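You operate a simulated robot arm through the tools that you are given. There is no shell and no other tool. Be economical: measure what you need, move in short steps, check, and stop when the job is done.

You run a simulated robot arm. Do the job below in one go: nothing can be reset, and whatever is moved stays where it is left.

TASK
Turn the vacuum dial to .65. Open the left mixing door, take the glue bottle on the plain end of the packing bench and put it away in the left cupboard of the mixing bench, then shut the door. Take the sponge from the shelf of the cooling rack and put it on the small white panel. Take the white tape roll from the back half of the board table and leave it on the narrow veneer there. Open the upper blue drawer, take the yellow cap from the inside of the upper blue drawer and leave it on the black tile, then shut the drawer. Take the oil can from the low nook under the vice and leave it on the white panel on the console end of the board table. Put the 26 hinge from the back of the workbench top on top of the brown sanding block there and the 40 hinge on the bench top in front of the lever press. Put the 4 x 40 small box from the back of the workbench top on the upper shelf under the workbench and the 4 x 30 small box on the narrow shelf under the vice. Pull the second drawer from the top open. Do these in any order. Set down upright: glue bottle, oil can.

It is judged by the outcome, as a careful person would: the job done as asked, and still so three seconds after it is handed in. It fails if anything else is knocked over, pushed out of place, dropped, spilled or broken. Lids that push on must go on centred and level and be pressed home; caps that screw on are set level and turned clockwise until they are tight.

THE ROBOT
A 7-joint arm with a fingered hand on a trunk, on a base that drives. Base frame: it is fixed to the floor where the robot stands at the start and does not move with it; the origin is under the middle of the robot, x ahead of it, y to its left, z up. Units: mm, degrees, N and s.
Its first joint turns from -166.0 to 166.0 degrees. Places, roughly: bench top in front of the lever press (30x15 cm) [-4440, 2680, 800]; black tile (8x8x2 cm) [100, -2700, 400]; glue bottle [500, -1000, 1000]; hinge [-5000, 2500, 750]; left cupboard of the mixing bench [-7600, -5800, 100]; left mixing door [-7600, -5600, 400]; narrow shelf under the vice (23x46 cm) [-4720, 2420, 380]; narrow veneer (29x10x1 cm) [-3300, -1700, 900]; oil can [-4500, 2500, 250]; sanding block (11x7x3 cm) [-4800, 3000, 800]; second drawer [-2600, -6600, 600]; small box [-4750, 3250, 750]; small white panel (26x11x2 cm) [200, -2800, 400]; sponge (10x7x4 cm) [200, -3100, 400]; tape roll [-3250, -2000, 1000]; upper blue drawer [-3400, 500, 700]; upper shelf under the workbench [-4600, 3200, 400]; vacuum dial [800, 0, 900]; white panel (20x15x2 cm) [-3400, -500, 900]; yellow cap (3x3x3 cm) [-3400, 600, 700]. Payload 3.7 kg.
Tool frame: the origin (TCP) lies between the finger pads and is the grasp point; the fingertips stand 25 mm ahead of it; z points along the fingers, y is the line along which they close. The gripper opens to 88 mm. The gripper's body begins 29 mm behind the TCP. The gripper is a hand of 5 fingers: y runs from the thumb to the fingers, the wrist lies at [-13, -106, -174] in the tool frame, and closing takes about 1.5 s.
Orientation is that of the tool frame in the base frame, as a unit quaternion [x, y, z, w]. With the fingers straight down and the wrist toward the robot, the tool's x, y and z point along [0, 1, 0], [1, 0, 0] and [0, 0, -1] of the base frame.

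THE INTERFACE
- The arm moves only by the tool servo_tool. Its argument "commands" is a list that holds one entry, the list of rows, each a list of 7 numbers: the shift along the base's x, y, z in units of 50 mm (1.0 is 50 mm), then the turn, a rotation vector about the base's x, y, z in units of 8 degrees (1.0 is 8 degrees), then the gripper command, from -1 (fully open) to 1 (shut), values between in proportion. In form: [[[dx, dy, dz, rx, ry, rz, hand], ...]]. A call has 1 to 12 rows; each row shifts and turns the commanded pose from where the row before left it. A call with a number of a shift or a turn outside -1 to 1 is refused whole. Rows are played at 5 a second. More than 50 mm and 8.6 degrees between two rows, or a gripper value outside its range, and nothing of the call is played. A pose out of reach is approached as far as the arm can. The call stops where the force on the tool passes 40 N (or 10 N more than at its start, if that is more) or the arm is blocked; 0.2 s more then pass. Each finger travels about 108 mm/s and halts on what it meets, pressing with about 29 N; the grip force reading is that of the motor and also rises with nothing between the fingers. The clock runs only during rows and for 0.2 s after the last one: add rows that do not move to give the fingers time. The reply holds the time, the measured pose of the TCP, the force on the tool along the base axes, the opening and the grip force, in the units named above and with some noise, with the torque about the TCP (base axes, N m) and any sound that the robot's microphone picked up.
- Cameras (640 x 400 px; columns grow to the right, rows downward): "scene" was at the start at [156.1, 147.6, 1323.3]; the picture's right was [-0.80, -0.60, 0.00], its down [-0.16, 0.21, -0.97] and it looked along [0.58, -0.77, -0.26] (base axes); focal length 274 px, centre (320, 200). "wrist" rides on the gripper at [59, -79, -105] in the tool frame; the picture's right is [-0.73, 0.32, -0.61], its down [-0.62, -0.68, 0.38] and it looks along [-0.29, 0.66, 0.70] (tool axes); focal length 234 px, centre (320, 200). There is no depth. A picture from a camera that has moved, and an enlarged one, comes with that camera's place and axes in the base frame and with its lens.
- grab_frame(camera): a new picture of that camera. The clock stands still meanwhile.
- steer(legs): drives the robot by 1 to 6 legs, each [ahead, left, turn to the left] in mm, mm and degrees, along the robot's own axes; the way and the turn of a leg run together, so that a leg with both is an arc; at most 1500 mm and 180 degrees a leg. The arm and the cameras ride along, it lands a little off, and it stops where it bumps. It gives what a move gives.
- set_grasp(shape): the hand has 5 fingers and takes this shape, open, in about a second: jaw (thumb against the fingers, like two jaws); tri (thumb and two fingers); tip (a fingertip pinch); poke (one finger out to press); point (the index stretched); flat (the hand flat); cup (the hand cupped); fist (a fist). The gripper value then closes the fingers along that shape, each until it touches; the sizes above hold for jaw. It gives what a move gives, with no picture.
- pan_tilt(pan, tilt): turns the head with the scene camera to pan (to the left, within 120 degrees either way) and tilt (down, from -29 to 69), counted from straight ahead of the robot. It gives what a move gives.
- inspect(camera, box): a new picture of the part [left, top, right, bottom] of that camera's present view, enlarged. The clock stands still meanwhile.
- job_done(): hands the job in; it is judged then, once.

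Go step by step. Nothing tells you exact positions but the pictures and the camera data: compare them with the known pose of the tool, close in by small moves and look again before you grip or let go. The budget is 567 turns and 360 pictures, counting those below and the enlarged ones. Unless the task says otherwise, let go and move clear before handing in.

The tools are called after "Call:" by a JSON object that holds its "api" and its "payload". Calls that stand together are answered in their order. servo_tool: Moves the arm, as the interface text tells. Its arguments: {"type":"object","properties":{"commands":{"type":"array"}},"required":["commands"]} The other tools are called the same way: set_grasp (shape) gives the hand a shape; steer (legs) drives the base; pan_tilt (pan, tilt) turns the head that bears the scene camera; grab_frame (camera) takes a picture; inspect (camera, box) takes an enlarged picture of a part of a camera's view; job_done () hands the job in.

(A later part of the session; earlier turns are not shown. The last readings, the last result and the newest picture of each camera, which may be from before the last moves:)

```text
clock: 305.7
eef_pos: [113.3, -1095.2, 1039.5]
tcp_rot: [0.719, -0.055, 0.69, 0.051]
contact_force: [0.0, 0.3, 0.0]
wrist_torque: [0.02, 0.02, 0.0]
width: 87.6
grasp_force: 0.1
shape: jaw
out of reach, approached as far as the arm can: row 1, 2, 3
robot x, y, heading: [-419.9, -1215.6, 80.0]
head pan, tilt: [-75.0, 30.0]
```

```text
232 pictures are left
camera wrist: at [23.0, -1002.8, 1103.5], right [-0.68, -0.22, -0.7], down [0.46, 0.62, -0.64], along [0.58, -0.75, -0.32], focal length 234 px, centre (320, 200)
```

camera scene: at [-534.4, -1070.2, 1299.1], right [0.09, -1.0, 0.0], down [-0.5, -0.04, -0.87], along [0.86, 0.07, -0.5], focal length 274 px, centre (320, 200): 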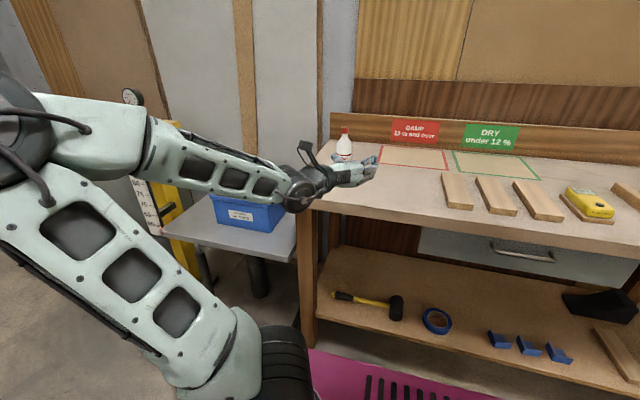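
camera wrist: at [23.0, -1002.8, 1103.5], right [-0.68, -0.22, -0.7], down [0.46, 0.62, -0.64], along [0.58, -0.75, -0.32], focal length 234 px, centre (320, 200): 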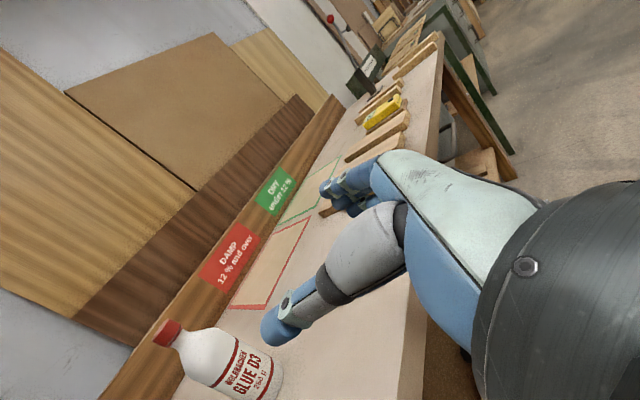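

The hand points at the wall with thumb left. Bottle axis at about (374, -1074). I shift left ~60, lower to z≈970, and advance partway.

Call:
{"api": "servo_tool", "payload": {"commands": [[[0.1, 0.6, -0.35, 0, 0, 0, -1], [0.1, 0.55, -0.35, 0, 0, 0, -1], [0.4, -0.06, -0.35, 0, 0, 0, -1], [0.8, -0.12, -0.3, 0, 0, 0, -1], [0.8, -0.12, 0, 0, 0, 0, -1], [0, 0, 0, 0, 0, 0, -1]]]}}

Call:
{"api": "grab_frame", "payload": {"camera": "scene"}}

Call:
{"api": "grab_frame", "payload": {"camera": "wrist"}}

```text
clock: 307.1
eef_pos: [226.6, -1051.2, 973.1]
tcp_rot: [0.719, -0.055, 0.691, 0.051]
contact_force: [-0.1, -0.1, 0.0]
wrist_torque: [0.01, -0.01, -0.03]
width: 87.9
grasp_force: 0.1
shape: jaw
out of reach, approached as far as the arm can: row 2
robot x, y, heading: [-420.5, -1213.6, 79.7]
head pan, tilt: [-75.0, 30.0]
```

```text
231 pictures are left
camera scene: at [-534.3, -1070.2, 1299.1], right [0.09, -1.0, 0.0], down [-0.5, -0.04, -0.87], along [0.86, 0.07, -0.5], focal length 274 px, centre (320, 200)
```

scene: 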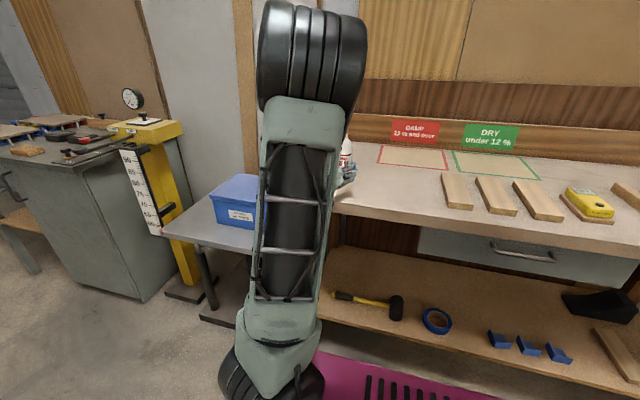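

```text
230 pictures are left
camera wrist: at [136.6, -959.3, 1037.1], right [-0.68, -0.22, -0.7], down [0.45, 0.62, -0.64], along [0.58, -0.75, -0.32], focal length 234 px, centre (320, 200)
```

wrist: 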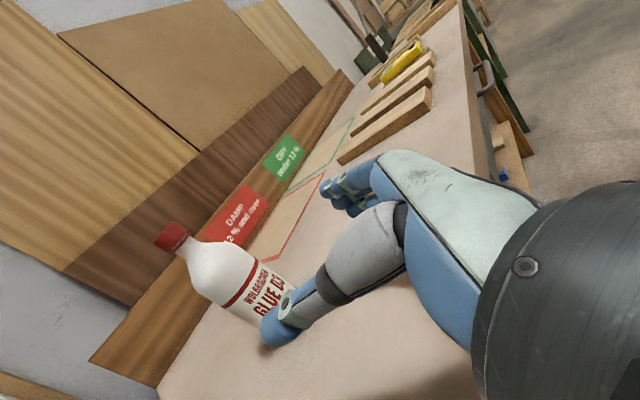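

Laterally aligned within a few mm; the bottle is ~155 mm ahead. I advance 110 mm and check.

Call:
{"api": "servo_tool", "payload": {"commands": [[[0.7, -0.12, -0.03, 0, 0, 0, -1], [0.7, -0.12, -0.03, 0, 0, 0, -1], [0.7, -0.12, 0, 0, 0, 0, -1], [0, 0, 0, 0, 0, 0, -1]]]}}

Call:
{"api": "grab_frame", "payload": {"camera": "wrist"}}

Call:
{"api": "inspect", "payload": {"camera": "scene", "box": [220, 80, 440, 220]}}

```text
clock: 308.1
eef_pos: [331.9, -1069.5, 970.5]
tcp_rot: [0.72, -0.054, 0.69, 0.052]
contact_force: [-0.7, -0.2, 0.3]
wrist_torque: [0.01, 0.0, 0.04]
width: 87.7
grasp_force: 0.2
shape: jaw
robot x, y, heading: [-420.6, -1213.9, 80.0]
head pan, tilt: [-75.0, 30.0]
```

```text
229 pictures are left
camera wrist: at [241.4, -976.8, 1034.3], right [-0.68, -0.22, -0.7], down [0.45, 0.62, -0.64], along [0.58, -0.75, -0.32], focal length 234 px, centre (320, 200)
```

wrist: 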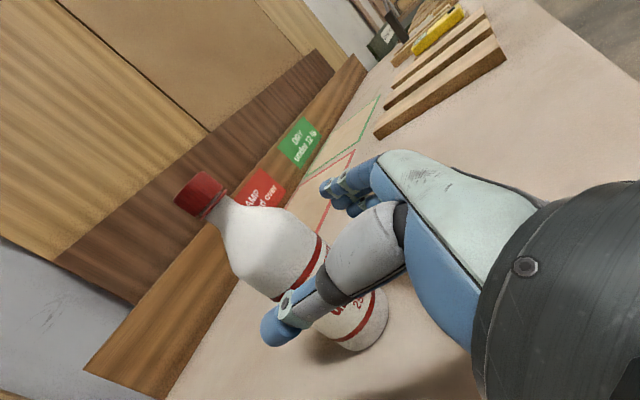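

```text
2.86 times, centred on (330, 150) of scene
camera zoom: at [-534.4, -1070.3, 1299.1], right [0.09, -1.0, 0.0], down [-0.5, -0.04, -0.87], along [0.86, 0.07, -0.5], focal length 783 px, centre (291, 343)
```

zoom: 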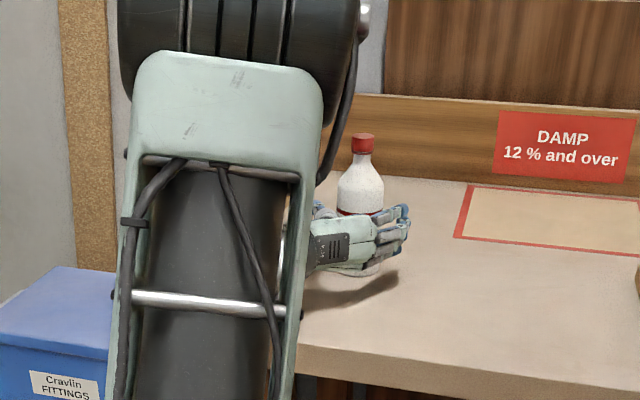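

Bottle axis at (374, -1071). I advance the last 42 mm, with a 4 mm shift left, and close.

Call:
{"api": "servo_tool", "payload": {"commands": [[[0.02, 0.08, 0, 0, 0, 0, -1], [0.42, -0.06, 0, 0, 0, 0, -1], [0.4, -0.06, 0, 0, 0, 0, -1], [0, 0, 0, 0, 0, 0, -0.7], [0, 0, 0, 0, 0, 0, -0.4], [0, 0, 0, 0, 0, 0, -0.1], [0, 0, 0, 0, 0, 0, 0.1], [0, 0, 0, 0, 0, 0, 0.1], [0, 0, 0, 0, 0, 0, 0.1]]]}}

Call:
{"api": "grab_frame", "payload": {"camera": "wrist"}}

```text
clock: 310.1
eef_pos: [374.3, -1070.7, 969.7]
tcp_rot: [0.719, -0.055, 0.69, 0.051]
contact_force: [0.5, -0.2, 1.8]
wrist_torque: [-0.11, -0.02, -0.01]
width: 41.9
grasp_force: 28.6
shape: jaw
robot x, y, heading: [-418.3, -1215.1, 80.1]
head pan, tilt: [-75.0, 30.0]
```

```text
227 pictures are left
camera wrist: at [283.2, -979.2, 1034.2], right [-0.68, -0.22, -0.7], down [0.45, 0.62, -0.64], along [0.58, -0.75, -0.32], focal length 234 px, centre (320, 200)
```

wrist: 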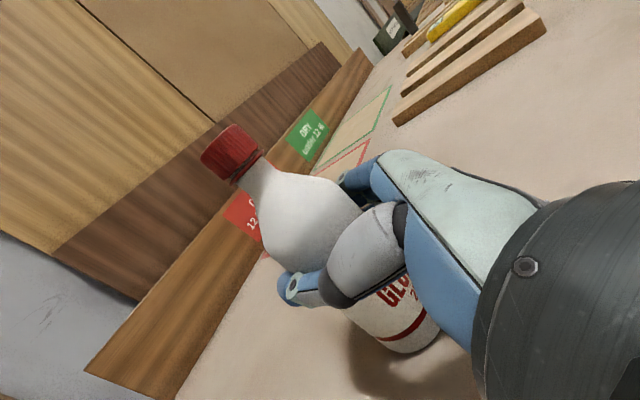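

Gripped. I lift it gently.

Call:
{"api": "servo_tool", "payload": {"commands": [[[0, 0, 0.2, 0, 0, 0, 0.2], [0, 0, 0.4, 0, 0, 0, 0.2], [0, 0, 0.7, 0, 0, 0, 0.2], [-0.6, 0.1, 0.7, 0, 0, 0, 0.2], [-0.8, 0.12, 0.5, 0, 0, 0, 0.2], [-0.8, 0.12, 0.3, 0, 0, 0, 0.2], [-0.8, 0.12, 0, 0, 0, 0, 0.2], [-0.8, 0.12, 0, 0, 0, 0, 0.2]]]}}

Call:
{"api": "grab_frame", "payload": {"camera": "wrist"}}

Call:
{"api": "grab_frame", "payload": {"camera": "scene"}}

```text
clock: 311.9
eef_pos: [182.7, -1042.8, 1110.9]
tcp_rot: [0.72, -0.055, 0.69, 0.05]
contact_force: [-0.5, 0.3, -2.2]
wrist_torque: [0.02, -0.01, -0.01]
width: 41.5
grasp_force: 29.1
shape: jaw
robot x, y, heading: [-417.6, -1212.5, 79.9]
head pan, tilt: [-75.0, 30.0]
```

```text
226 pictures are left
camera wrist: at [93.2, -950.7, 1174.5], right [-0.68, -0.22, -0.7], down [0.45, 0.62, -0.64], along [0.58, -0.75, -0.32], focal length 234 px, centre (320, 200)
```

wrist: 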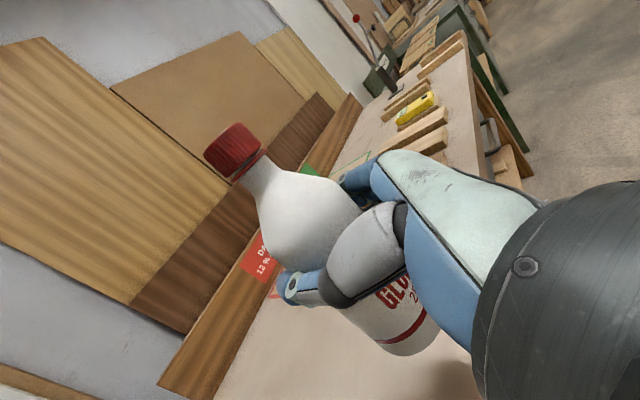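

```text
225 pictures are left
camera scene: at [-534.0, -1070.1, 1299.1], right [0.09, -1.0, 0.0], down [-0.5, -0.04, -0.87], along [0.86, 0.07, -0.5], focal length 274 px, centre (320, 200)
```

scene: 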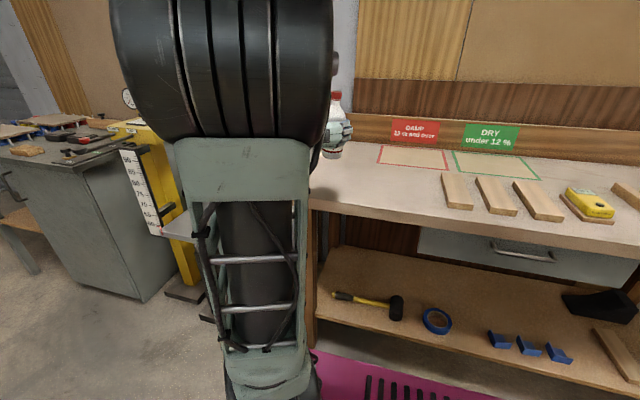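

The bottle is held upright. I swing the arm round to the front of the robot in an arc so that I can drive safely.

Call:
{"api": "servo_tool", "payload": {"commands": [[[0.095, 0.89, 0, 0, 0, 0.62, 0.2], [0.017, 0.895, 0, 0, 0, 0.62, 0.2], [-0.061, 0.894, 0, 0, 0, 0.62, 0.2], [-0.139, 0.885, 0, 0, 0, 0.62, 0.2], [-0.215, 0.87, 0, 0, 0, 0.62, 0.2], [-0.29, 0.848, 0, 0, 0, 0.62, 0.2], [-0.363, 0.819, 0, 0, 0, 0.62, 0.2], [-0.433, 0.784, 0, 0, 0, 0.62, 0.2], [-0.5, 0.744, 0, 0, 0, 0.62, 0.2]]]}}

Call:
{"api": "servo_tool", "payload": {"commands": [[[-0.563, 0.697, 0, 0, 0, 0.62, 0.2], [-0.621, 0.646, 0, 0, 0, 0.62, 0.2], [-0.675, 0.589, 0, 0, 0, 0.62, 0.2], [-0.724, 0.528, 0, 0, 0, 0.62, 0.2], [-0.767, 0.463, 0, 0, 0, 0.62, 0.2], [-0.805, 0.394, 0, 0, 0, 0.62, 0.2], [-0.836, 0.323, 0, 0, 0, 0.62, 0.2], [-0.861, 0.248, 0, 0, 0, 0.62, 0.2], [-0.879, 0.172, 0, 0, 0, 0.62, 0.2]]]}}

Call:
{"api": "pan_tilt", "payload": {"pan": 0, "tilt": 25}}

Call:
{"api": "grab_frame", "payload": {"camera": "scene"}}

```text
clock: 313.9
eef_pos: [88.2, -662.4, 1110.1]
tcp_rot: [0.686, 0.223, 0.658, -0.215]
contact_force: [0.6, -0.1, -2.3]
wrist_torque: [-0.03, -0.01, -0.04]
width: 41.7
grasp_force: 28.9
shape: jaw
robot x, y, heading: [-420.0, -1215.6, 79.7]
head pan, tilt: [-75.0, 30.0]
```

```text
clock: 315.9
eef_pos: [-247.3, -458.0, 1111.9]
tcp_rot: [0.55, 0.467, 0.527, -0.449]
contact_force: [-0.1, 0.2, -3.3]
wrist_torque: [-0.04, -0.03, 0.02]
width: 41.2
grasp_force: 29.2
shape: jaw
robot x, y, heading: [-426.3, -1212.9, 79.9]
head pan, tilt: [-75.0, 30.0]
```

```text
clock: 317.4
eef_pos: [-246.9, -458.1, 1111.4]
tcp_rot: [0.55, 0.467, 0.527, -0.448]
contact_force: [0.4, -0.2, -3.1]
wrist_torque: [-0.04, 0.0, -0.02]
width: 41.4
grasp_force: 28.7
shape: jaw
robot x, y, heading: [-422.4, -1214.5, 80.0]
head pan, tilt: [0.0, 25.0]
```

```text
224 pictures are left
camera scene: at [-608.4, -987.2, 1307.0], right [0.98, -0.18, 0.0], down [-0.07, -0.42, -0.91], along [0.16, 0.89, -0.42], focal length 274 px, centre (320, 200)
```

scene: 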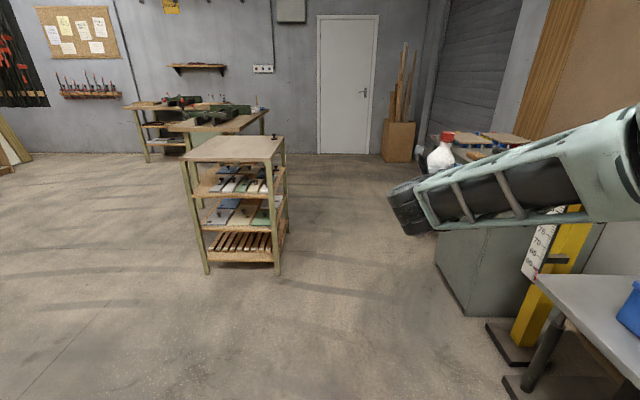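

Now I drive toward the mixing bench: back, west past the cart, then south past the board table, and look.

Call:
{"api": "servo_tool", "payload": {"commands": [[[0, 0, 0.6, 0, 0, 0, 0.2], [0, 0, 0.6, 0, 0, 0, 0.2]]]}}

Call:
{"api": "steer", "payload": {"legs": [[-930, 0, 0], [0, 0, 100], [1500, 0, 0], [220, 0, 0], [0, 0, 90], [1500, 0, 0]]}}

Call:
{"api": "grab_frame", "payload": {"camera": "scene"}}

```text
clock: 318.0
eef_pos: [-247.8, -457.3, 1169.3]
tcp_rot: [0.551, 0.467, 0.527, -0.448]
contact_force: [-0.9, 0.7, -3.8]
wrist_torque: [0.0, -0.02, 0.0]
width: 41.2
grasp_force: 29.5
shape: jaw
robot x, y, heading: [-419.7, -1210.8, 80.1]
head pan, tilt: [0.0, 25.0]
```

```text
clock: 346.3
eef_pos: [-2444.0, -4393.6, 1170.6]
tcp_rot: [-0.503, 0.519, -0.483, -0.495]
contact_force: [0.0, 0.5, -3.0]
wrist_torque: [0.03, -0.06, -0.01]
width: 40.6
grasp_force: 28.3
shape: jaw
robot x, y, heading: [-2369.6, -3619.9, -92.4]
head pan, tilt: [0.0, 25.0]
```

```text
223 pictures are left
camera scene: at [-2155.8, -3825.0, 1307.0], right [-1.0, 0.04, 0.0], down [0.02, 0.42, -0.91], along [-0.04, -0.91, -0.42], focal length 274 px, centre (320, 200)
```

scene: 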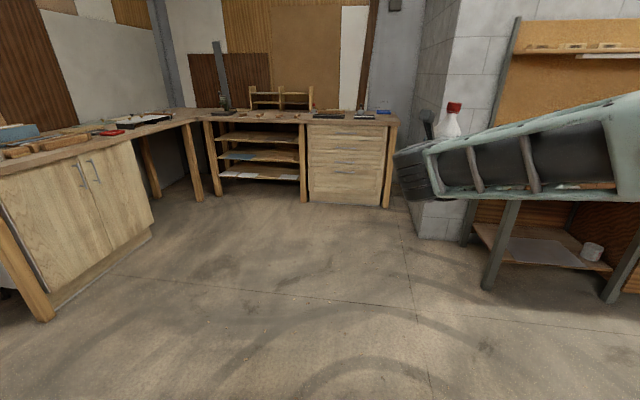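

I can see the drawer unit (second drawer) straight ahead. Now I look west for the mixing bench.

Call:
{"api": "pan_tilt", "payload": {"pan": -80, "tilt": 15}}

Call:
{"api": "grab_frame", "payload": {"camera": "scene"}}

```text
clock: 347.8
eef_pos: [-2444.3, -4392.0, 1169.7]
tcp_rot: [-0.502, 0.518, -0.483, -0.496]
contact_force: [-0.2, 0.3, -2.1]
wrist_torque: [-0.03, -0.03, 0.0]
width: 40.8
grasp_force: 28.8
shape: jaw
robot x, y, heading: [-2371.9, -3626.3, -92.6]
head pan, tilt: [-80.0, 15.0]
```

```text
222 pictures are left
camera scene: at [-2244.5, -3745.4, 1323.3], right [-0.13, 0.99, 0.0], down [0.26, 0.03, -0.97], along [-0.96, -0.13, -0.26], focal length 274 px, centre (320, 200)
```

scene: 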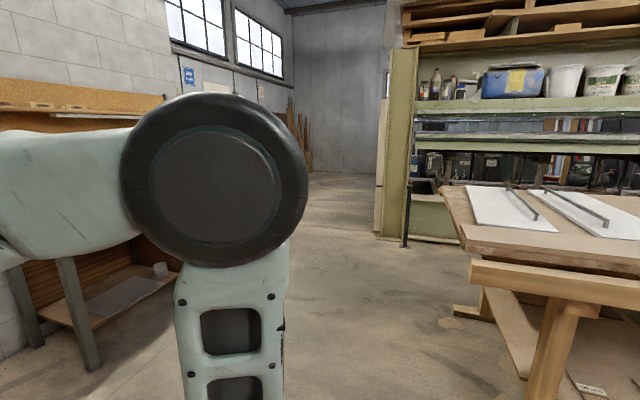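

The lane west between press and desk is clear. I drive along it.

Call:
{"api": "steer", "payload": {"legs": [[420, 0, 0], [0, 0, -88], [1500, 0, 0], [1300, 0, 0]]}}

Call:
{"api": "pan_tilt", "payload": {"pan": 25, "tilt": 18}}

Call:
{"api": "grab_frame", "payload": {"camera": "scene"}}

```text
clock: 352.2
eef_pos: [-2885.7, -4651.7, 1169.6]
tcp_rot: [-0.355, 0.629, -0.341, -0.602]
contact_force: [-0.1, -0.1, -2.9]
wrist_torque: [0.0, 0.01, 0.02]
width: 39.3
grasp_force: 29.0
shape: jaw
robot x, y, heading: [-2447.6, -4013.6, -121.8]
head pan, tilt: [-80.0, 15.0]
stopped in leg 2: the robot was blocked; the commanded pose is now the measured one
```

```text
clock: 354.0
eef_pos: [-2886.4, -4652.1, 1169.7]
tcp_rot: [-0.355, 0.629, -0.341, -0.602]
contact_force: [1.1, 0.0, -2.4]
wrist_torque: [-0.01, -0.01, -0.05]
width: 39.6
grasp_force: 29.5
shape: jaw
robot x, y, heading: [-2447.5, -4013.8, -121.9]
head pan, tilt: [25.0, 18.0]
```

```text
221 pictures are left
camera scene: at [-2319.3, -4313.4, 1318.4], right [-0.99, 0.12, 0.0], down [0.04, 0.31, -0.95], along [-0.11, -0.94, -0.31], focal length 274 px, centre (320, 200)
```

scene: 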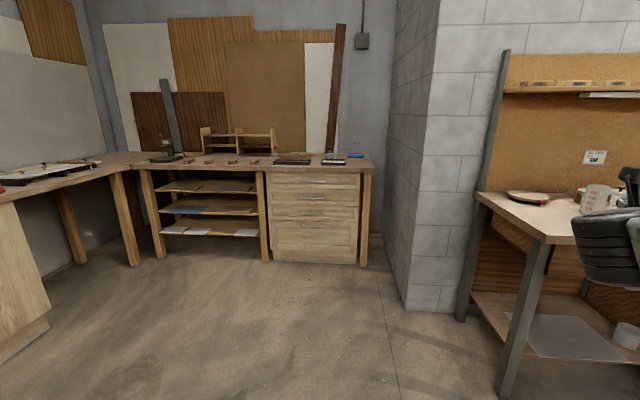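

The turn was blocked. I look around me for the cause before moving on.

Call:
{"api": "pan_tilt", "payload": {"pan": -119, "tilt": 45}}

Call:
{"api": "grab_frame", "payload": {"camera": "scene"}}

Call:
{"api": "pan_tilt", "payload": {"pan": 119, "tilt": 45}}

Call:
{"api": "grab_frame", "payload": {"camera": "scene"}}

Call:
{"api": "grab_frame", "payload": {"camera": "wrist"}}

```text
clock: 356.3
eef_pos: [-2886.5, -4651.1, 1168.9]
tcp_rot: [-0.356, 0.629, -0.341, -0.601]
contact_force: [-0.4, 0.1, -2.9]
wrist_torque: [0.02, -0.02, 0.06]
width: 39.4
grasp_force: 29.4
shape: jaw
robot x, y, heading: [-2446.0, -4012.2, -121.7]
head pan, tilt: [-119.0, 45.0]
```

```text
220 pictures are left
camera scene: at [-2347.9, -4149.7, 1276.5], right [0.87, 0.49, 0.0], down [0.35, -0.62, -0.71], along [-0.35, 0.62, -0.71], focal length 274 px, centre (320, 200)
```

scene: 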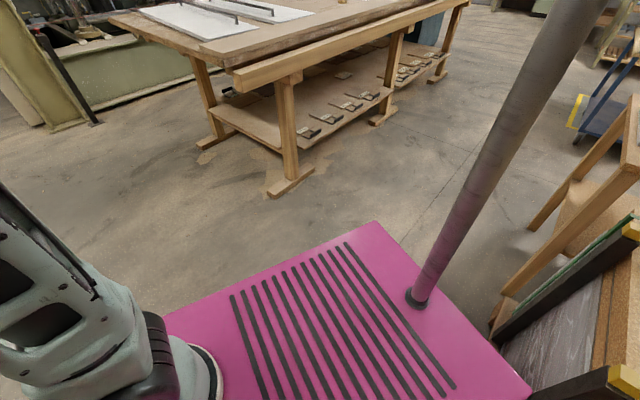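

```text
clock: 359.7
eef_pos: [-2887.3, -4651.7, 1169.5]
tcp_rot: [-0.355, 0.629, -0.341, -0.602]
contact_force: [-0.1, 0.8, -2.2]
wrist_torque: [0.01, 0.04, 0.03]
width: 39.8
grasp_force: 29.3
shape: jaw
robot x, y, heading: [-2449.8, -4012.2, -121.9]
head pan, tilt: [119.0, 45.0]
```

```text
219 pictures are left
camera scene: at [-2227.0, -4224.7, 1276.5], right [-0.05, -1.0, 0.0], down [-0.71, 0.04, -0.71], along [0.71, -0.03, -0.71], focal length 274 px, centre (320, 200)
```

scene: 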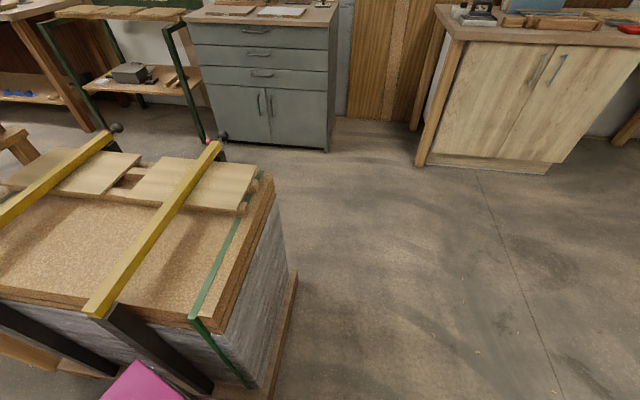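

```text
218 pictures are left
camera wrist: at [-2767.5, -4605.6, 1234.0], right [0.05, 0.71, -0.7], down [0.4, -0.66, -0.64], along [-0.91, -0.25, -0.32], focal length 234 px, centre (320, 200)
```

wrist: 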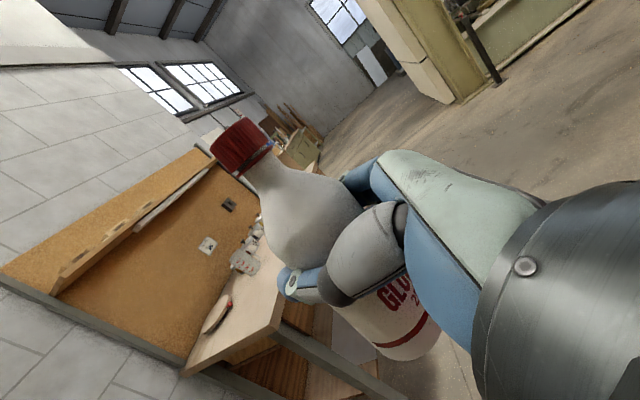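

My rear-left corner is against a clamped stack of panels; nothing seems displaced. I move away diagonally and finish the turn in free space.

Call:
{"api": "steer", "payload": {"legs": [[120, -250, 0], [0, 0, -58], [1500, 0, 0], [1000, 0, 0]]}}

Call:
{"api": "pan_tilt", "payload": {"pan": 25, "tilt": 18}}

Call:
{"api": "grab_frame", "payload": {"camera": "scene"}}

```text
clock: 376.0
eef_pos: [-5988.3, -3961.9, 1169.6]
tcp_rot: [-0.007, 0.722, -0.008, -0.692]
contact_force: [-0.9, -0.4, -2.1]
wrist_torque: [0.01, 0.01, 0.02]
width: 39.5
grasp_force: 28.4
shape: jaw
robot x, y, heading: [-5216.6, -3992.3, -179.8]
head pan, tilt: [119.0, 45.0]
```

```text
clock: 377.7
eef_pos: [-5988.5, -3961.5, 1169.5]
tcp_rot: [-0.008, 0.722, -0.007, -0.691]
contact_force: [0.1, 0.0, -2.6]
wrist_torque: [0.03, 0.01, 0.0]
width: 39.5
grasp_force: 28.9
shape: jaw
robot x, y, heading: [-5215.9, -3995.4, -179.5]
head pan, tilt: [25.0, 18.0]
```

```text
217 pictures are left
camera scene: at [-5397.2, -4263.2, 1318.4], right [-0.43, 0.9, 0.0], down [0.28, 0.13, -0.95], along [-0.86, -0.41, -0.31], focal length 274 px, centre (320, 200)
```

scene: 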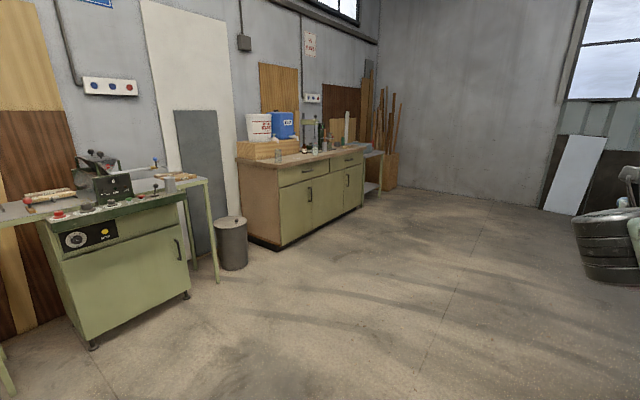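

The mixing bench (green doors, wood top) is ahead to the left. I zoom in.

Call:
{"api": "inspect", "payload": {"camera": "scene", "box": [220, 100, 400, 260]}}

```text
2.50 times, centred on (310, 180) of scene
camera zoom: at [-5397.2, -4263.2, 1318.4], right [-0.43, 0.9, 0.0], down [0.28, 0.13, -0.95], along [-0.86, -0.41, -0.31], focal length 686 px, centre (345, 250)
```

zoom: 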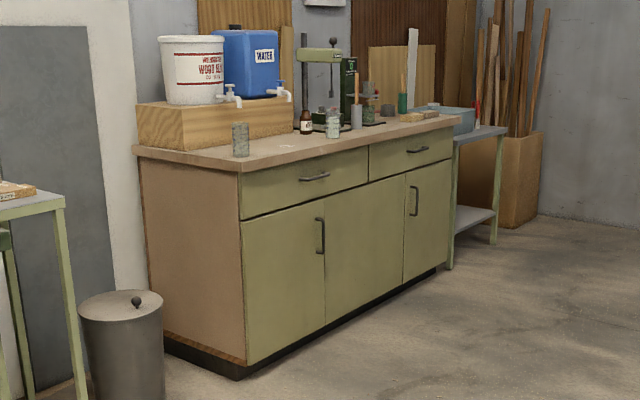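

The left door (about x -7950…-7410, handle on its right edge near (-7930, -5560, 450)) hinges on the left. I drive up to face the bench.

Call:
{"api": "steer", "payload": {"legs": [[1500, 0, 0], [860, 0, 0], [0, 0, 78.3], [600, 0, 0]]}}

Call:
{"api": "pan_tilt", "payload": {"pan": 0, "tilt": 25}}

Call:
{"api": "grab_frame", "payload": {"camera": "scene"}}

```text
clock: 395.6
eef_pos: [-7886.8, -5338.6, 1169.8]
tcp_rot: [-0.46, 0.557, -0.442, -0.532]
contact_force: [-0.3, 0.2, -2.4]
wrist_torque: [0.03, -0.01, -0.01]
width: 38.8
grasp_force: 29.0
shape: jaw
robot x, y, heading: [-7694.5, -4590.1, -101.5]
head pan, tilt: [25.0, 18.0]
```

```text
clock: 396.5
eef_pos: [-7887.5, -5338.9, 1169.3]
tcp_rot: [-0.461, 0.557, -0.442, -0.532]
contact_force: [-0.4, -0.1, -1.9]
wrist_torque: [0.0, 0.0, -0.01]
width: 38.9
grasp_force: 29.6
shape: jaw
robot x, y, heading: [-7696.3, -4585.0, -101.7]
head pan, tilt: [0.0, 25.0]
```

```text
215 pictures are left
camera scene: at [-7512.8, -4825.1, 1307.1], right [-0.98, 0.2, 0.0], down [0.08, 0.41, -0.91], along [-0.18, -0.89, -0.42], focal length 274 px, centre (320, 200)
```

scene: 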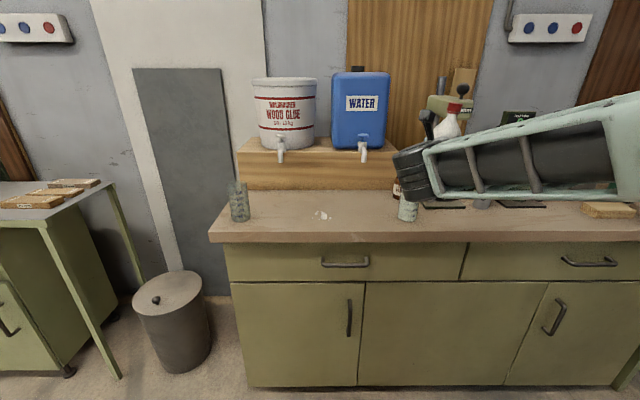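

I see free space on the bench top near the front (between the two jars) where I can park the bottle while opening the door. I bring it there.

Call:
{"api": "servo_tool", "payload": {"commands": [[[0.09, -0.9, -0.3, 0, 0, 0, 0.2], [0.09, -0.9, -0.3, 0, 0, 0, 0.2], [0.09, -0.9, -0.3, 0, 0, 0, 0.2], [0.09, -0.9, -0.3, 0, 0, 0, 0.2], [0.09, -0.9, -0.3, 0, 0, 0, 0.2], [0.09, -0.9, -0.3, 0, 0, 0, 0.2], [0.09, -0.9, -0.3, 0, 0, 0, 0.2], [0.09, -0.9, -0.3, 0, 0, 0, 0.2], [0, -0.2, -0.9, 0, 0, 0, 0.2], [0, 0, -0.9, 0, 0, 0, 0.2]]]}}

Call:
{"api": "grab_frame", "payload": {"camera": "scene"}}

Call:
{"api": "grab_frame", "payload": {"camera": "wrist"}}

```text
clock: 398.2
eef_pos: [-7866.6, -5658.6, 1068.7]
tcp_rot: [-0.453, 0.559, -0.437, -0.54]
contact_force: [-12.5, 9.9, 6.5]
wrist_torque: [0.04, 0.0, 0.2]
width: 34.7
grasp_force: 29.5
shape: jaw
robot x, y, heading: [-7699.4, -4587.2, -101.7]
head pan, tilt: [0.0, 25.0]
stopped in row 8: the force on the tool passed its limit at 63 N (the readings are from after the stop); the commanded pose is now the measured one
```

```text
214 pictures are left
camera scene: at [-7513.9, -4824.2, 1307.2], right [-0.98, 0.2, 0.0], down [0.09, 0.41, -0.91], along [-0.18, -0.89, -0.42], focal length 274 px, centre (320, 200)
```

scene: 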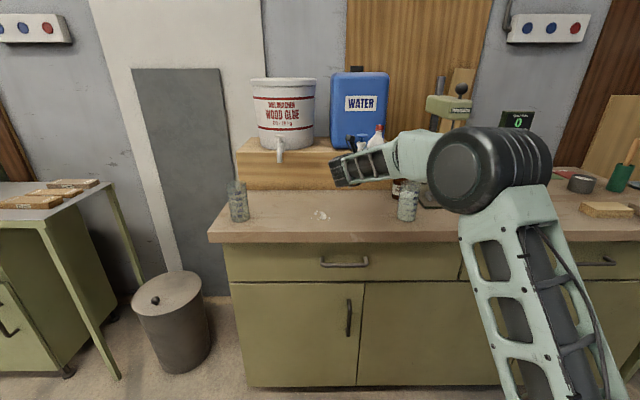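

```text
213 pictures are left
camera wrist: at [-7768.2, -5575.4, 1130.6], right [-0.19, 0.68, -0.71], down [0.59, -0.5, -0.64], along [-0.79, -0.53, -0.31], focal length 234 px, centre (320, 200)
```

wrist: 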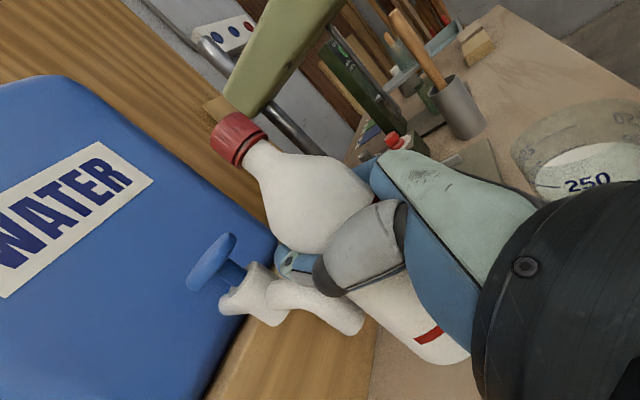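

I ran into the water tap — the bench top is higher and nearer than I took it. I back off at once and check the bottle and tanks.

Call:
{"api": "servo_tool", "payload": {"commands": [[[0.1, 0.5, 0, 0, 0, 0, 0.3], [0.1, 0.9, 0, 0, 0, 0, 0.3], [0.1, 0.9, 0, 0, 0, 0, 0.3], [0, 0, 0, 0, 0, 0, 0.3]]]}}

Call:
{"api": "grab_frame", "payload": {"camera": "wrist"}}

Call:
{"api": "grab_frame", "payload": {"camera": "scene"}}

```text
clock: 399.2
eef_pos: [-7846.7, -5545.4, 1064.4]
tcp_rot: [-0.455, 0.558, -0.438, -0.539]
contact_force: [1.0, -0.1, 0.4]
wrist_torque: [-0.01, 0.01, -0.01]
width: 33.7
grasp_force: 29.3
shape: jaw
robot x, y, heading: [-7696.2, -4588.5, -101.6]
head pan, tilt: [0.0, 25.0]
```

```text
212 pictures are left
camera wrist: at [-7749.6, -5461.9, 1128.1], right [-0.19, 0.69, -0.7], down [0.59, -0.49, -0.64], along [-0.78, -0.54, -0.31], focal length 234 px, centre (320, 200)
```

wrist: 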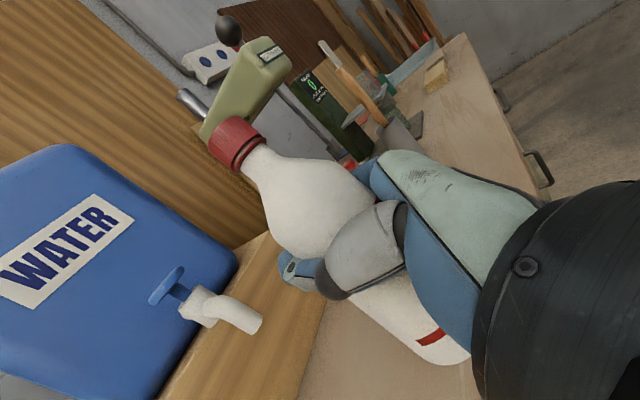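

```text
211 pictures are left
camera scene: at [-7513.1, -4825.1, 1307.0], right [-0.98, 0.2, 0.0], down [0.09, 0.41, -0.91], along [-0.18, -0.89, -0.42], focal length 274 px, centre (320, 200)
```

scene: 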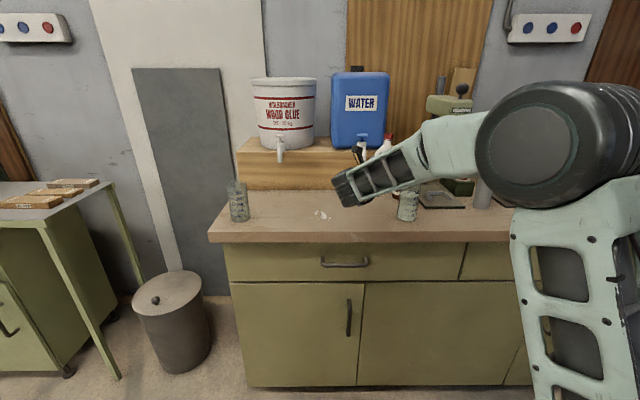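

Tanks and tap look unmoved and the bottle is still upright in the hand. The front edge is at y≈-5463, so I'm already over the top here; I lower straight down.

Call:
{"api": "servo_tool", "payload": {"commands": [[[0, 0, -0.8, 0, 0, 0, 0.3], [0, 0, -0.7, 0, 0, 0, 0.3], [0, 0, 0, 0, 0, 0, 0.3]]]}}

Call:
{"api": "inspect", "payload": {"camera": "scene", "box": [280, 130, 460, 260]}}

Call:
{"api": "grab_frame", "payload": {"camera": "wrist"}}

```text
clock: 400.0
eef_pos: [-7848.2, -5545.5, 988.5]
tcp_rot: [-0.454, 0.558, -0.437, -0.539]
contact_force: [-0.2, 0.7, -0.3]
wrist_torque: [-0.06, -0.01, -0.03]
width: 33.6
grasp_force: 28.8
shape: jaw
robot x, y, heading: [-7694.3, -4588.3, -101.7]
head pan, tilt: [0.0, 25.0]
```

```text
3.08 times, centred on (370, 195) of scene
camera zoom: at [-7513.1, -4825.0, 1307.0], right [-0.98, 0.2, 0.0], down [0.09, 0.41, -0.91], along [-0.18, -0.89, -0.42], focal length 844 px, centre (166, 215)
```

zoom: 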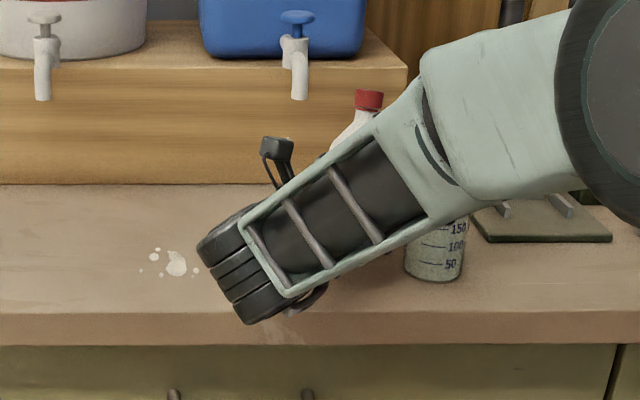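

```text
209 pictures are left
camera wrist: at [-7750.4, -5462.6, 1052.6], right [-0.19, 0.69, -0.7], down [0.59, -0.49, -0.64], along [-0.78, -0.54, -0.31], focal length 234 px, centre (320, 200)
```

wrist: 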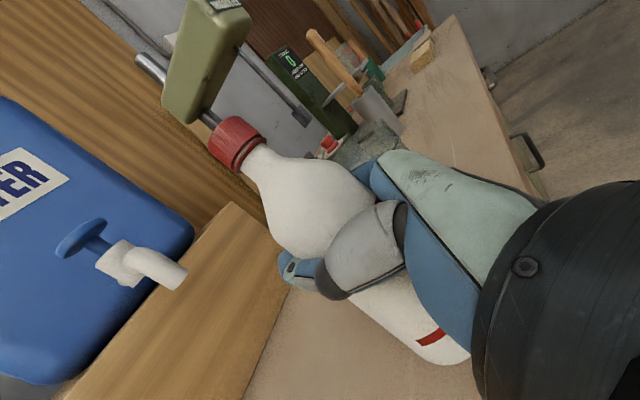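

A measuring jar stands close on the right, so I shift 80 mm left before setting down.

Call:
{"api": "servo_tool", "payload": {"commands": [[[0.8, -0.16, 0, 0, 0, 0, 0.3], [0.8, -0.1, 0, 0, 0, 0, 0.3], [0, 0, -0.4, 0, 0, 0, 0.3], [0, 0, -0.1, 0, 0, 0, 0.3], [0, 0, 0, 0, 0, 0, 0.3]]]}}

Call:
{"api": "inspect", "payload": {"camera": "scene", "box": [280, 130, 460, 260]}}

Call:
{"api": "grab_frame", "payload": {"camera": "wrist"}}

```text
clock: 401.2
eef_pos: [-7768.8, -5558.1, 967.1]
tcp_rot: [-0.454, 0.557, -0.438, -0.54]
contact_force: [-0.9, -0.8, 12.1]
wrist_torque: [0.13, 0.11, 0.01]
width: 33.6
grasp_force: 28.5
shape: jaw
robot x, y, heading: [-7699.1, -4586.0, -101.5]
head pan, tilt: [0.0, 25.0]
```

```text
3.08 times, centred on (370, 195) of scene
camera zoom: at [-7513.1, -4824.4, 1307.1], right [-0.98, 0.2, 0.0], down [0.09, 0.41, -0.91], along [-0.18, -0.89, -0.42], focal length 844 px, centre (166, 215)
```

zoom: 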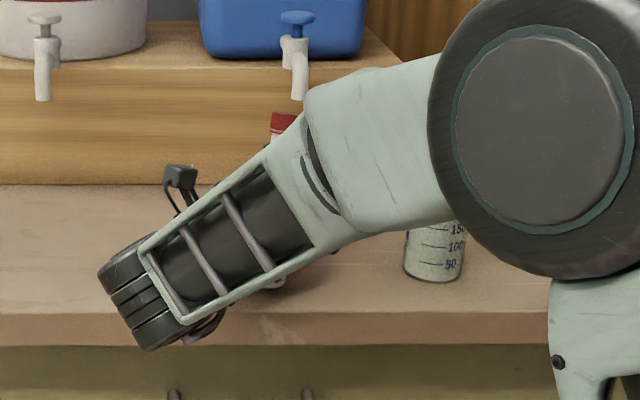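

```text
207 pictures are left
camera wrist: at [-7670.5, -5474.4, 1029.8], right [-0.19, 0.68, -0.71], down [0.59, -0.49, -0.64], along [-0.78, -0.54, -0.31], focal length 234 px, centre (320, 200)
```

wrist: 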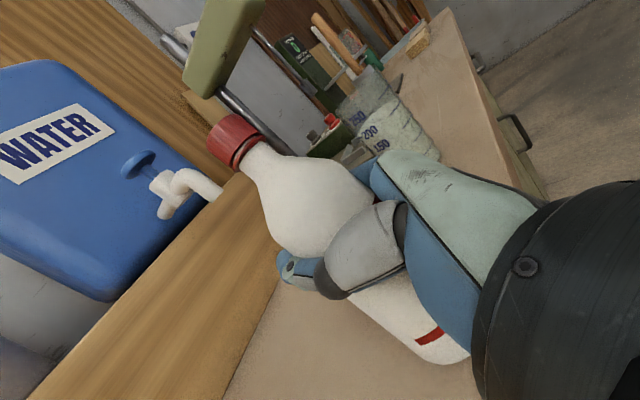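

Contact with the top. I open slowly and withdraw straight back.

Call:
{"api": "servo_tool", "payload": {"commands": [[[0, 0, -0.02, 0, 0, 0, 0.1], [0, 0, 0, 0, 0, 0, -0.2], [0, 0, 0, 0, 0, 0, -0.6], [0, 0, 0, 0, 0, 0, -1], [0, 0, 0, 0, 0, 0, -1], [0.06, 0.3, 0, 0, 0, 0, -1], [0.1, 0.6, 0, 0, 0, 0, -1], [0.14, 0.8, 0, 0, 0, 0, -1], [0.14, 0.8, 0, 0, 0, 0, -1]]]}}

Call:
{"api": "grab_frame", "payload": {"camera": "wrist"}}

Call:
{"api": "grab_frame", "payload": {"camera": "scene"}}

```text
clock: 403.2
eef_pos: [-7744.6, -5434.1, 964.3]
tcp_rot: [-0.454, 0.558, -0.438, -0.539]
contact_force: [-0.5, 0.0, -1.2]
wrist_torque: [0.01, 0.03, 0.02]
width: 87.8
grasp_force: 0.0
shape: jaw
robot x, y, heading: [-7696.3, -4587.8, -101.6]
head pan, tilt: [0.0, 25.0]
```

```text
206 pictures are left
camera wrist: at [-7647.8, -5350.0, 1027.2], right [-0.19, 0.69, -0.7], down [0.59, -0.49, -0.64], along [-0.78, -0.54, -0.31], focal length 234 px, centre (320, 200)
```

wrist: 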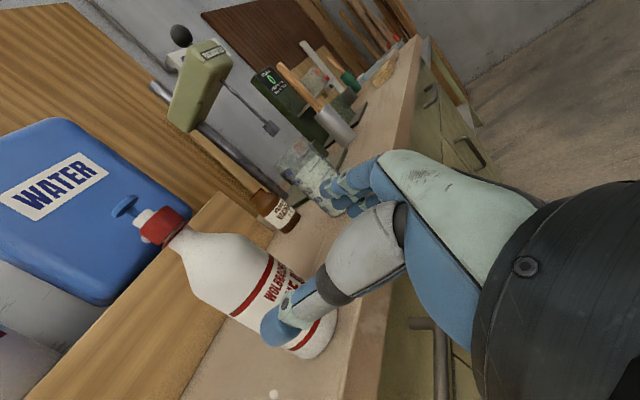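

```text
205 pictures are left
camera scene: at [-7513.1, -4825.1, 1307.0], right [-0.98, 0.2, 0.0], down [0.09, 0.41, -0.91], along [-0.18, -0.89, -0.42], focal length 274 px, centre (320, 200)
```

scene: 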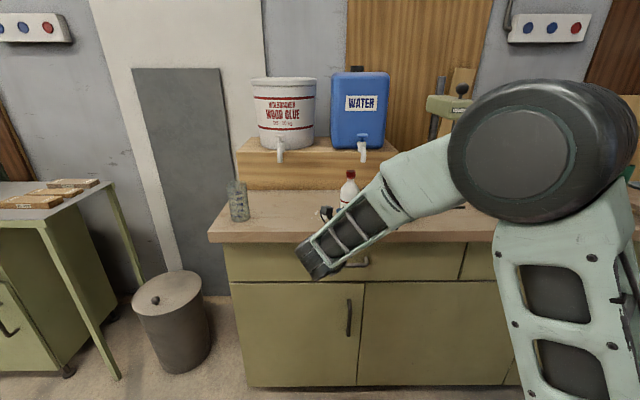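

The bottle is parked upright. The door handle bar is around (-7746, -5468, 506). I back off and lower the hand in front of it.

Call:
{"api": "servo_tool", "payload": {"commands": [[[0.2, 0.95, 0, 0, 0, 0, -1], [0.2, 0.95, -0.1, 0, 0, 0, -1], [0, 0, -1, 0, 0, 0, -1], [0, 0, -1, 0, 0, 0, -1], [0, 0, -1, 0, 0, 0, -1], [0, 0, -1, 0, 0, 0, -1], [0, 0, -1, 0, 0, 0, -1], [0, 0, -1, 0, 0, 0, -1], [0, 0, -1, 0, 0, 0, -1], [0, 0, -1, 0, 0, 0, -1], [0, 0, -1, 0, 0, 0, -1]]]}}

Call:
{"api": "grab_frame", "payload": {"camera": "scene"}}

Call:
{"api": "grab_frame", "payload": {"camera": "wrist"}}

```text
clock: 405.6
eef_pos: [-7725.4, -5337.8, 509.2]
tcp_rot: [-0.455, 0.557, -0.438, -0.54]
contact_force: [-0.1, -0.4, 0.7]
wrist_torque: [0.01, -0.01, 0.0]
width: 87.9
grasp_force: 0.1
shape: jaw
robot x, y, heading: [-7697.0, -4590.3, -101.4]
head pan, tilt: [0.0, 25.0]
```

```text
204 pictures are left
camera scene: at [-7513.1, -4825.0, 1307.0], right [-0.98, 0.2, 0.0], down [0.09, 0.41, -0.91], along [-0.18, -0.89, -0.42], focal length 274 px, centre (320, 200)
```

scene: 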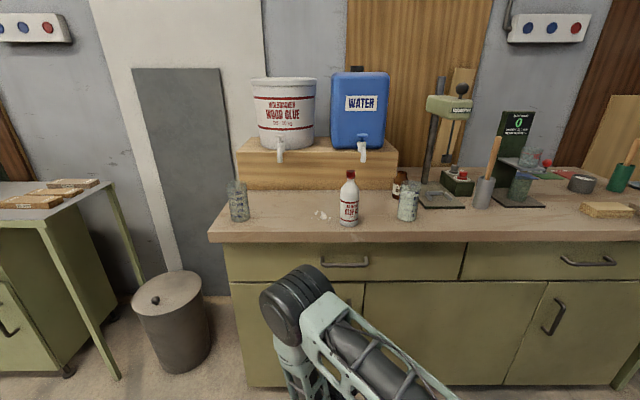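

```text
203 pictures are left
camera wrist: at [-7628.0, -5254.0, 571.9], right [-0.19, 0.68, -0.7], down [0.59, -0.49, -0.64], along [-0.78, -0.54, -0.31], focal length 234 px, centre (320, 200)
```

wrist: 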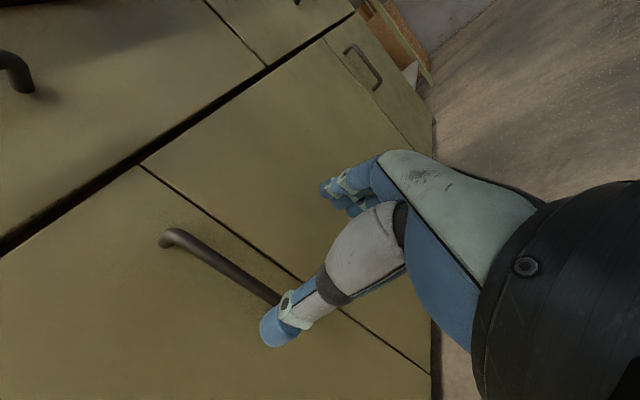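

The bar is at (-7749, -5468), exactly on the approach line. I advance ~108 mm and close.

Call:
{"api": "servo_tool", "payload": {"commands": [[[-0.2, -0.9, 0, 0, 0, 0, -1], [-0.2, -0.9, 0, 0, 0, 0, -1], [-0.07, -0.33, 0, 0, 0, 0, -1], [0, 0, 0, 0, 0, 0, -0.4], [0, 0, 0, 0, 0, 0, 0.2], [0, 0, 0, 0, 0, 0, 0.6], [0, 0, 0, 0, 0, 0, 0.9], [0, 0, 0, 0, 0, 0, 0.9]]]}}

Call:
{"api": "grab_frame", "payload": {"camera": "wrist"}}

```text
clock: 407.4
eef_pos: [-7748.5, -5445.4, 508.7]
tcp_rot: [-0.455, 0.558, -0.438, -0.538]
contact_force: [0.2, 0.5, 0.8]
wrist_torque: [0.05, 0.0, 0.03]
width: 4.5
grasp_force: 0.1
shape: jaw
robot x, y, heading: [-7693.9, -4587.9, -101.5]
head pan, tilt: [0.0, 25.0]
```

```text
202 pictures are left
camera wrist: at [-7651.6, -5360.5, 572.1], right [-0.19, 0.69, -0.7], down [0.59, -0.49, -0.64], along [-0.78, -0.54, -0.31], focal length 234 px, centre (320, 200)
```

wrist: 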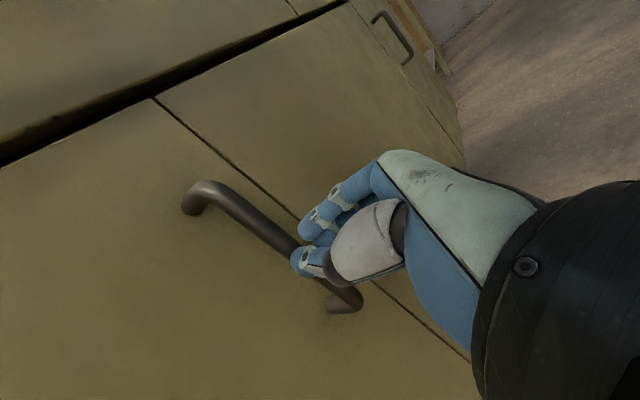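

I closed just short of the bar. I open, go 20 mm deeper and close again.

Call:
{"api": "servo_tool", "payload": {"commands": [[[0, 0, 0, 0, 0, 0, 0], [0, 0, 0, 0, 0, 0, -0.4], [0, 0, 0, 0, 0, 0, -0.4], [-0.04, -0.2, 0, 0, 0, 0, -0.4], [-0.04, -0.2, 0, 0, 0, 0, -0.4], [0, 0, 0, 0, 0, 0, 0.2], [0, 0, 0, 0, 0, 0, 0.6], [0, 0, 0, 0, 0, 0, 0.9], [0, 0, 0, 0, 0, 0, 0.9]]]}}

Call:
{"api": "grab_frame", "payload": {"camera": "wrist"}}

```text
clock: 409.4
eef_pos: [-7753.1, -5463.7, 508.5]
tcp_rot: [-0.455, 0.558, -0.437, -0.539]
contact_force: [3.2, -0.2, -0.7]
wrist_torque: [0.0, -0.02, 0.05]
width: 5.0
grasp_force: 0.0
shape: jaw
robot x, y, heading: [-7692.4, -4589.3, -101.5]
head pan, tilt: [0.0, 25.0]
```

```text
201 pictures are left
camera wrist: at [-7655.5, -5380.5, 572.3], right [-0.19, 0.69, -0.7], down [0.59, -0.49, -0.64], along [-0.78, -0.54, -0.31], focal length 234 px, centre (320, 200)
```

wrist: 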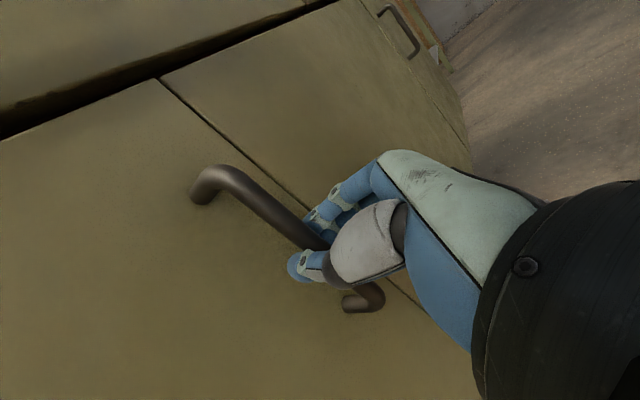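

The bar is hooked between thumb and fingers. I start pulling the door along its arc.

Call:
{"api": "servo_tool", "payload": {"commands": [[[0.15, 0.4, 0, 0, 0, -0.3, 0.9], [0.25, 0.6, 0, 0, 0, -0.5, 0.9], [0.33, 0.7, 0, 0, 0, -0.7, 0.9], [0.4, 0.7, 0, 0, 0, -0.7, 0.9]]]}}

Call:
{"api": "grab_frame", "payload": {"camera": "scene"}}

Call:
{"api": "grab_frame", "payload": {"camera": "wrist"}}

```text
clock: 410.4
eef_pos: [-7697.4, -5343.7, 510.8]
tcp_rot: [-0.363, 0.621, -0.35, -0.6]
contact_force: [6.9, -4.7, 1.2]
wrist_torque: [-0.02, 0.0, 0.08]
width: 5.1
grasp_force: 0.0
shape: jaw
robot x, y, heading: [-7691.0, -4587.9, -101.8]
head pan, tilt: [0.0, 25.0]
```

```text
200 pictures are left
camera scene: at [-7513.1, -4825.2, 1307.0], right [-0.98, 0.2, 0.0], down [0.09, 0.41, -0.91], along [-0.18, -0.89, -0.42], focal length 274 px, centre (320, 200)
```

scene: 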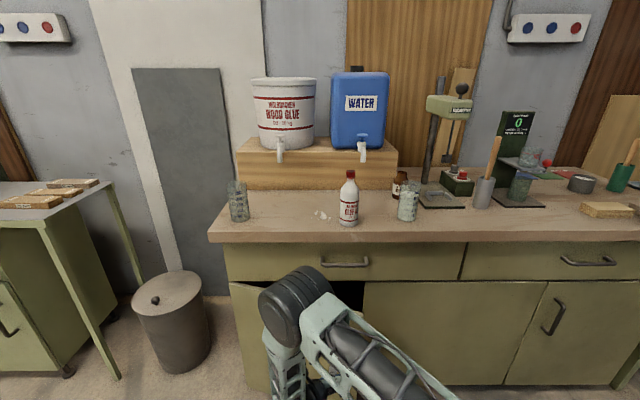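

```text
199 pictures are left
camera wrist: at [-7578.3, -5294.5, 572.3], right [0.03, 0.71, -0.7], down [0.42, -0.65, -0.64], along [-0.91, -0.27, -0.31], focal length 234 px, centre (320, 200)
```

wrist: 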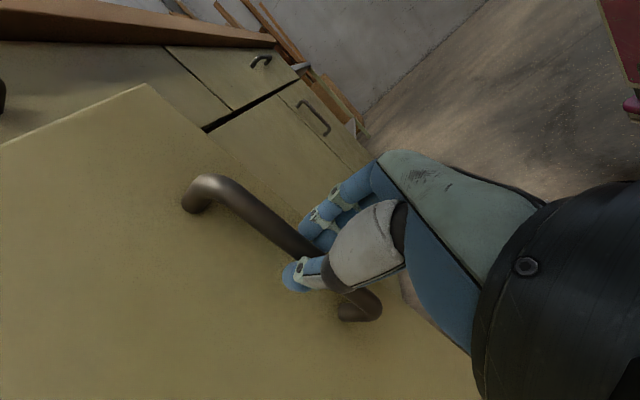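

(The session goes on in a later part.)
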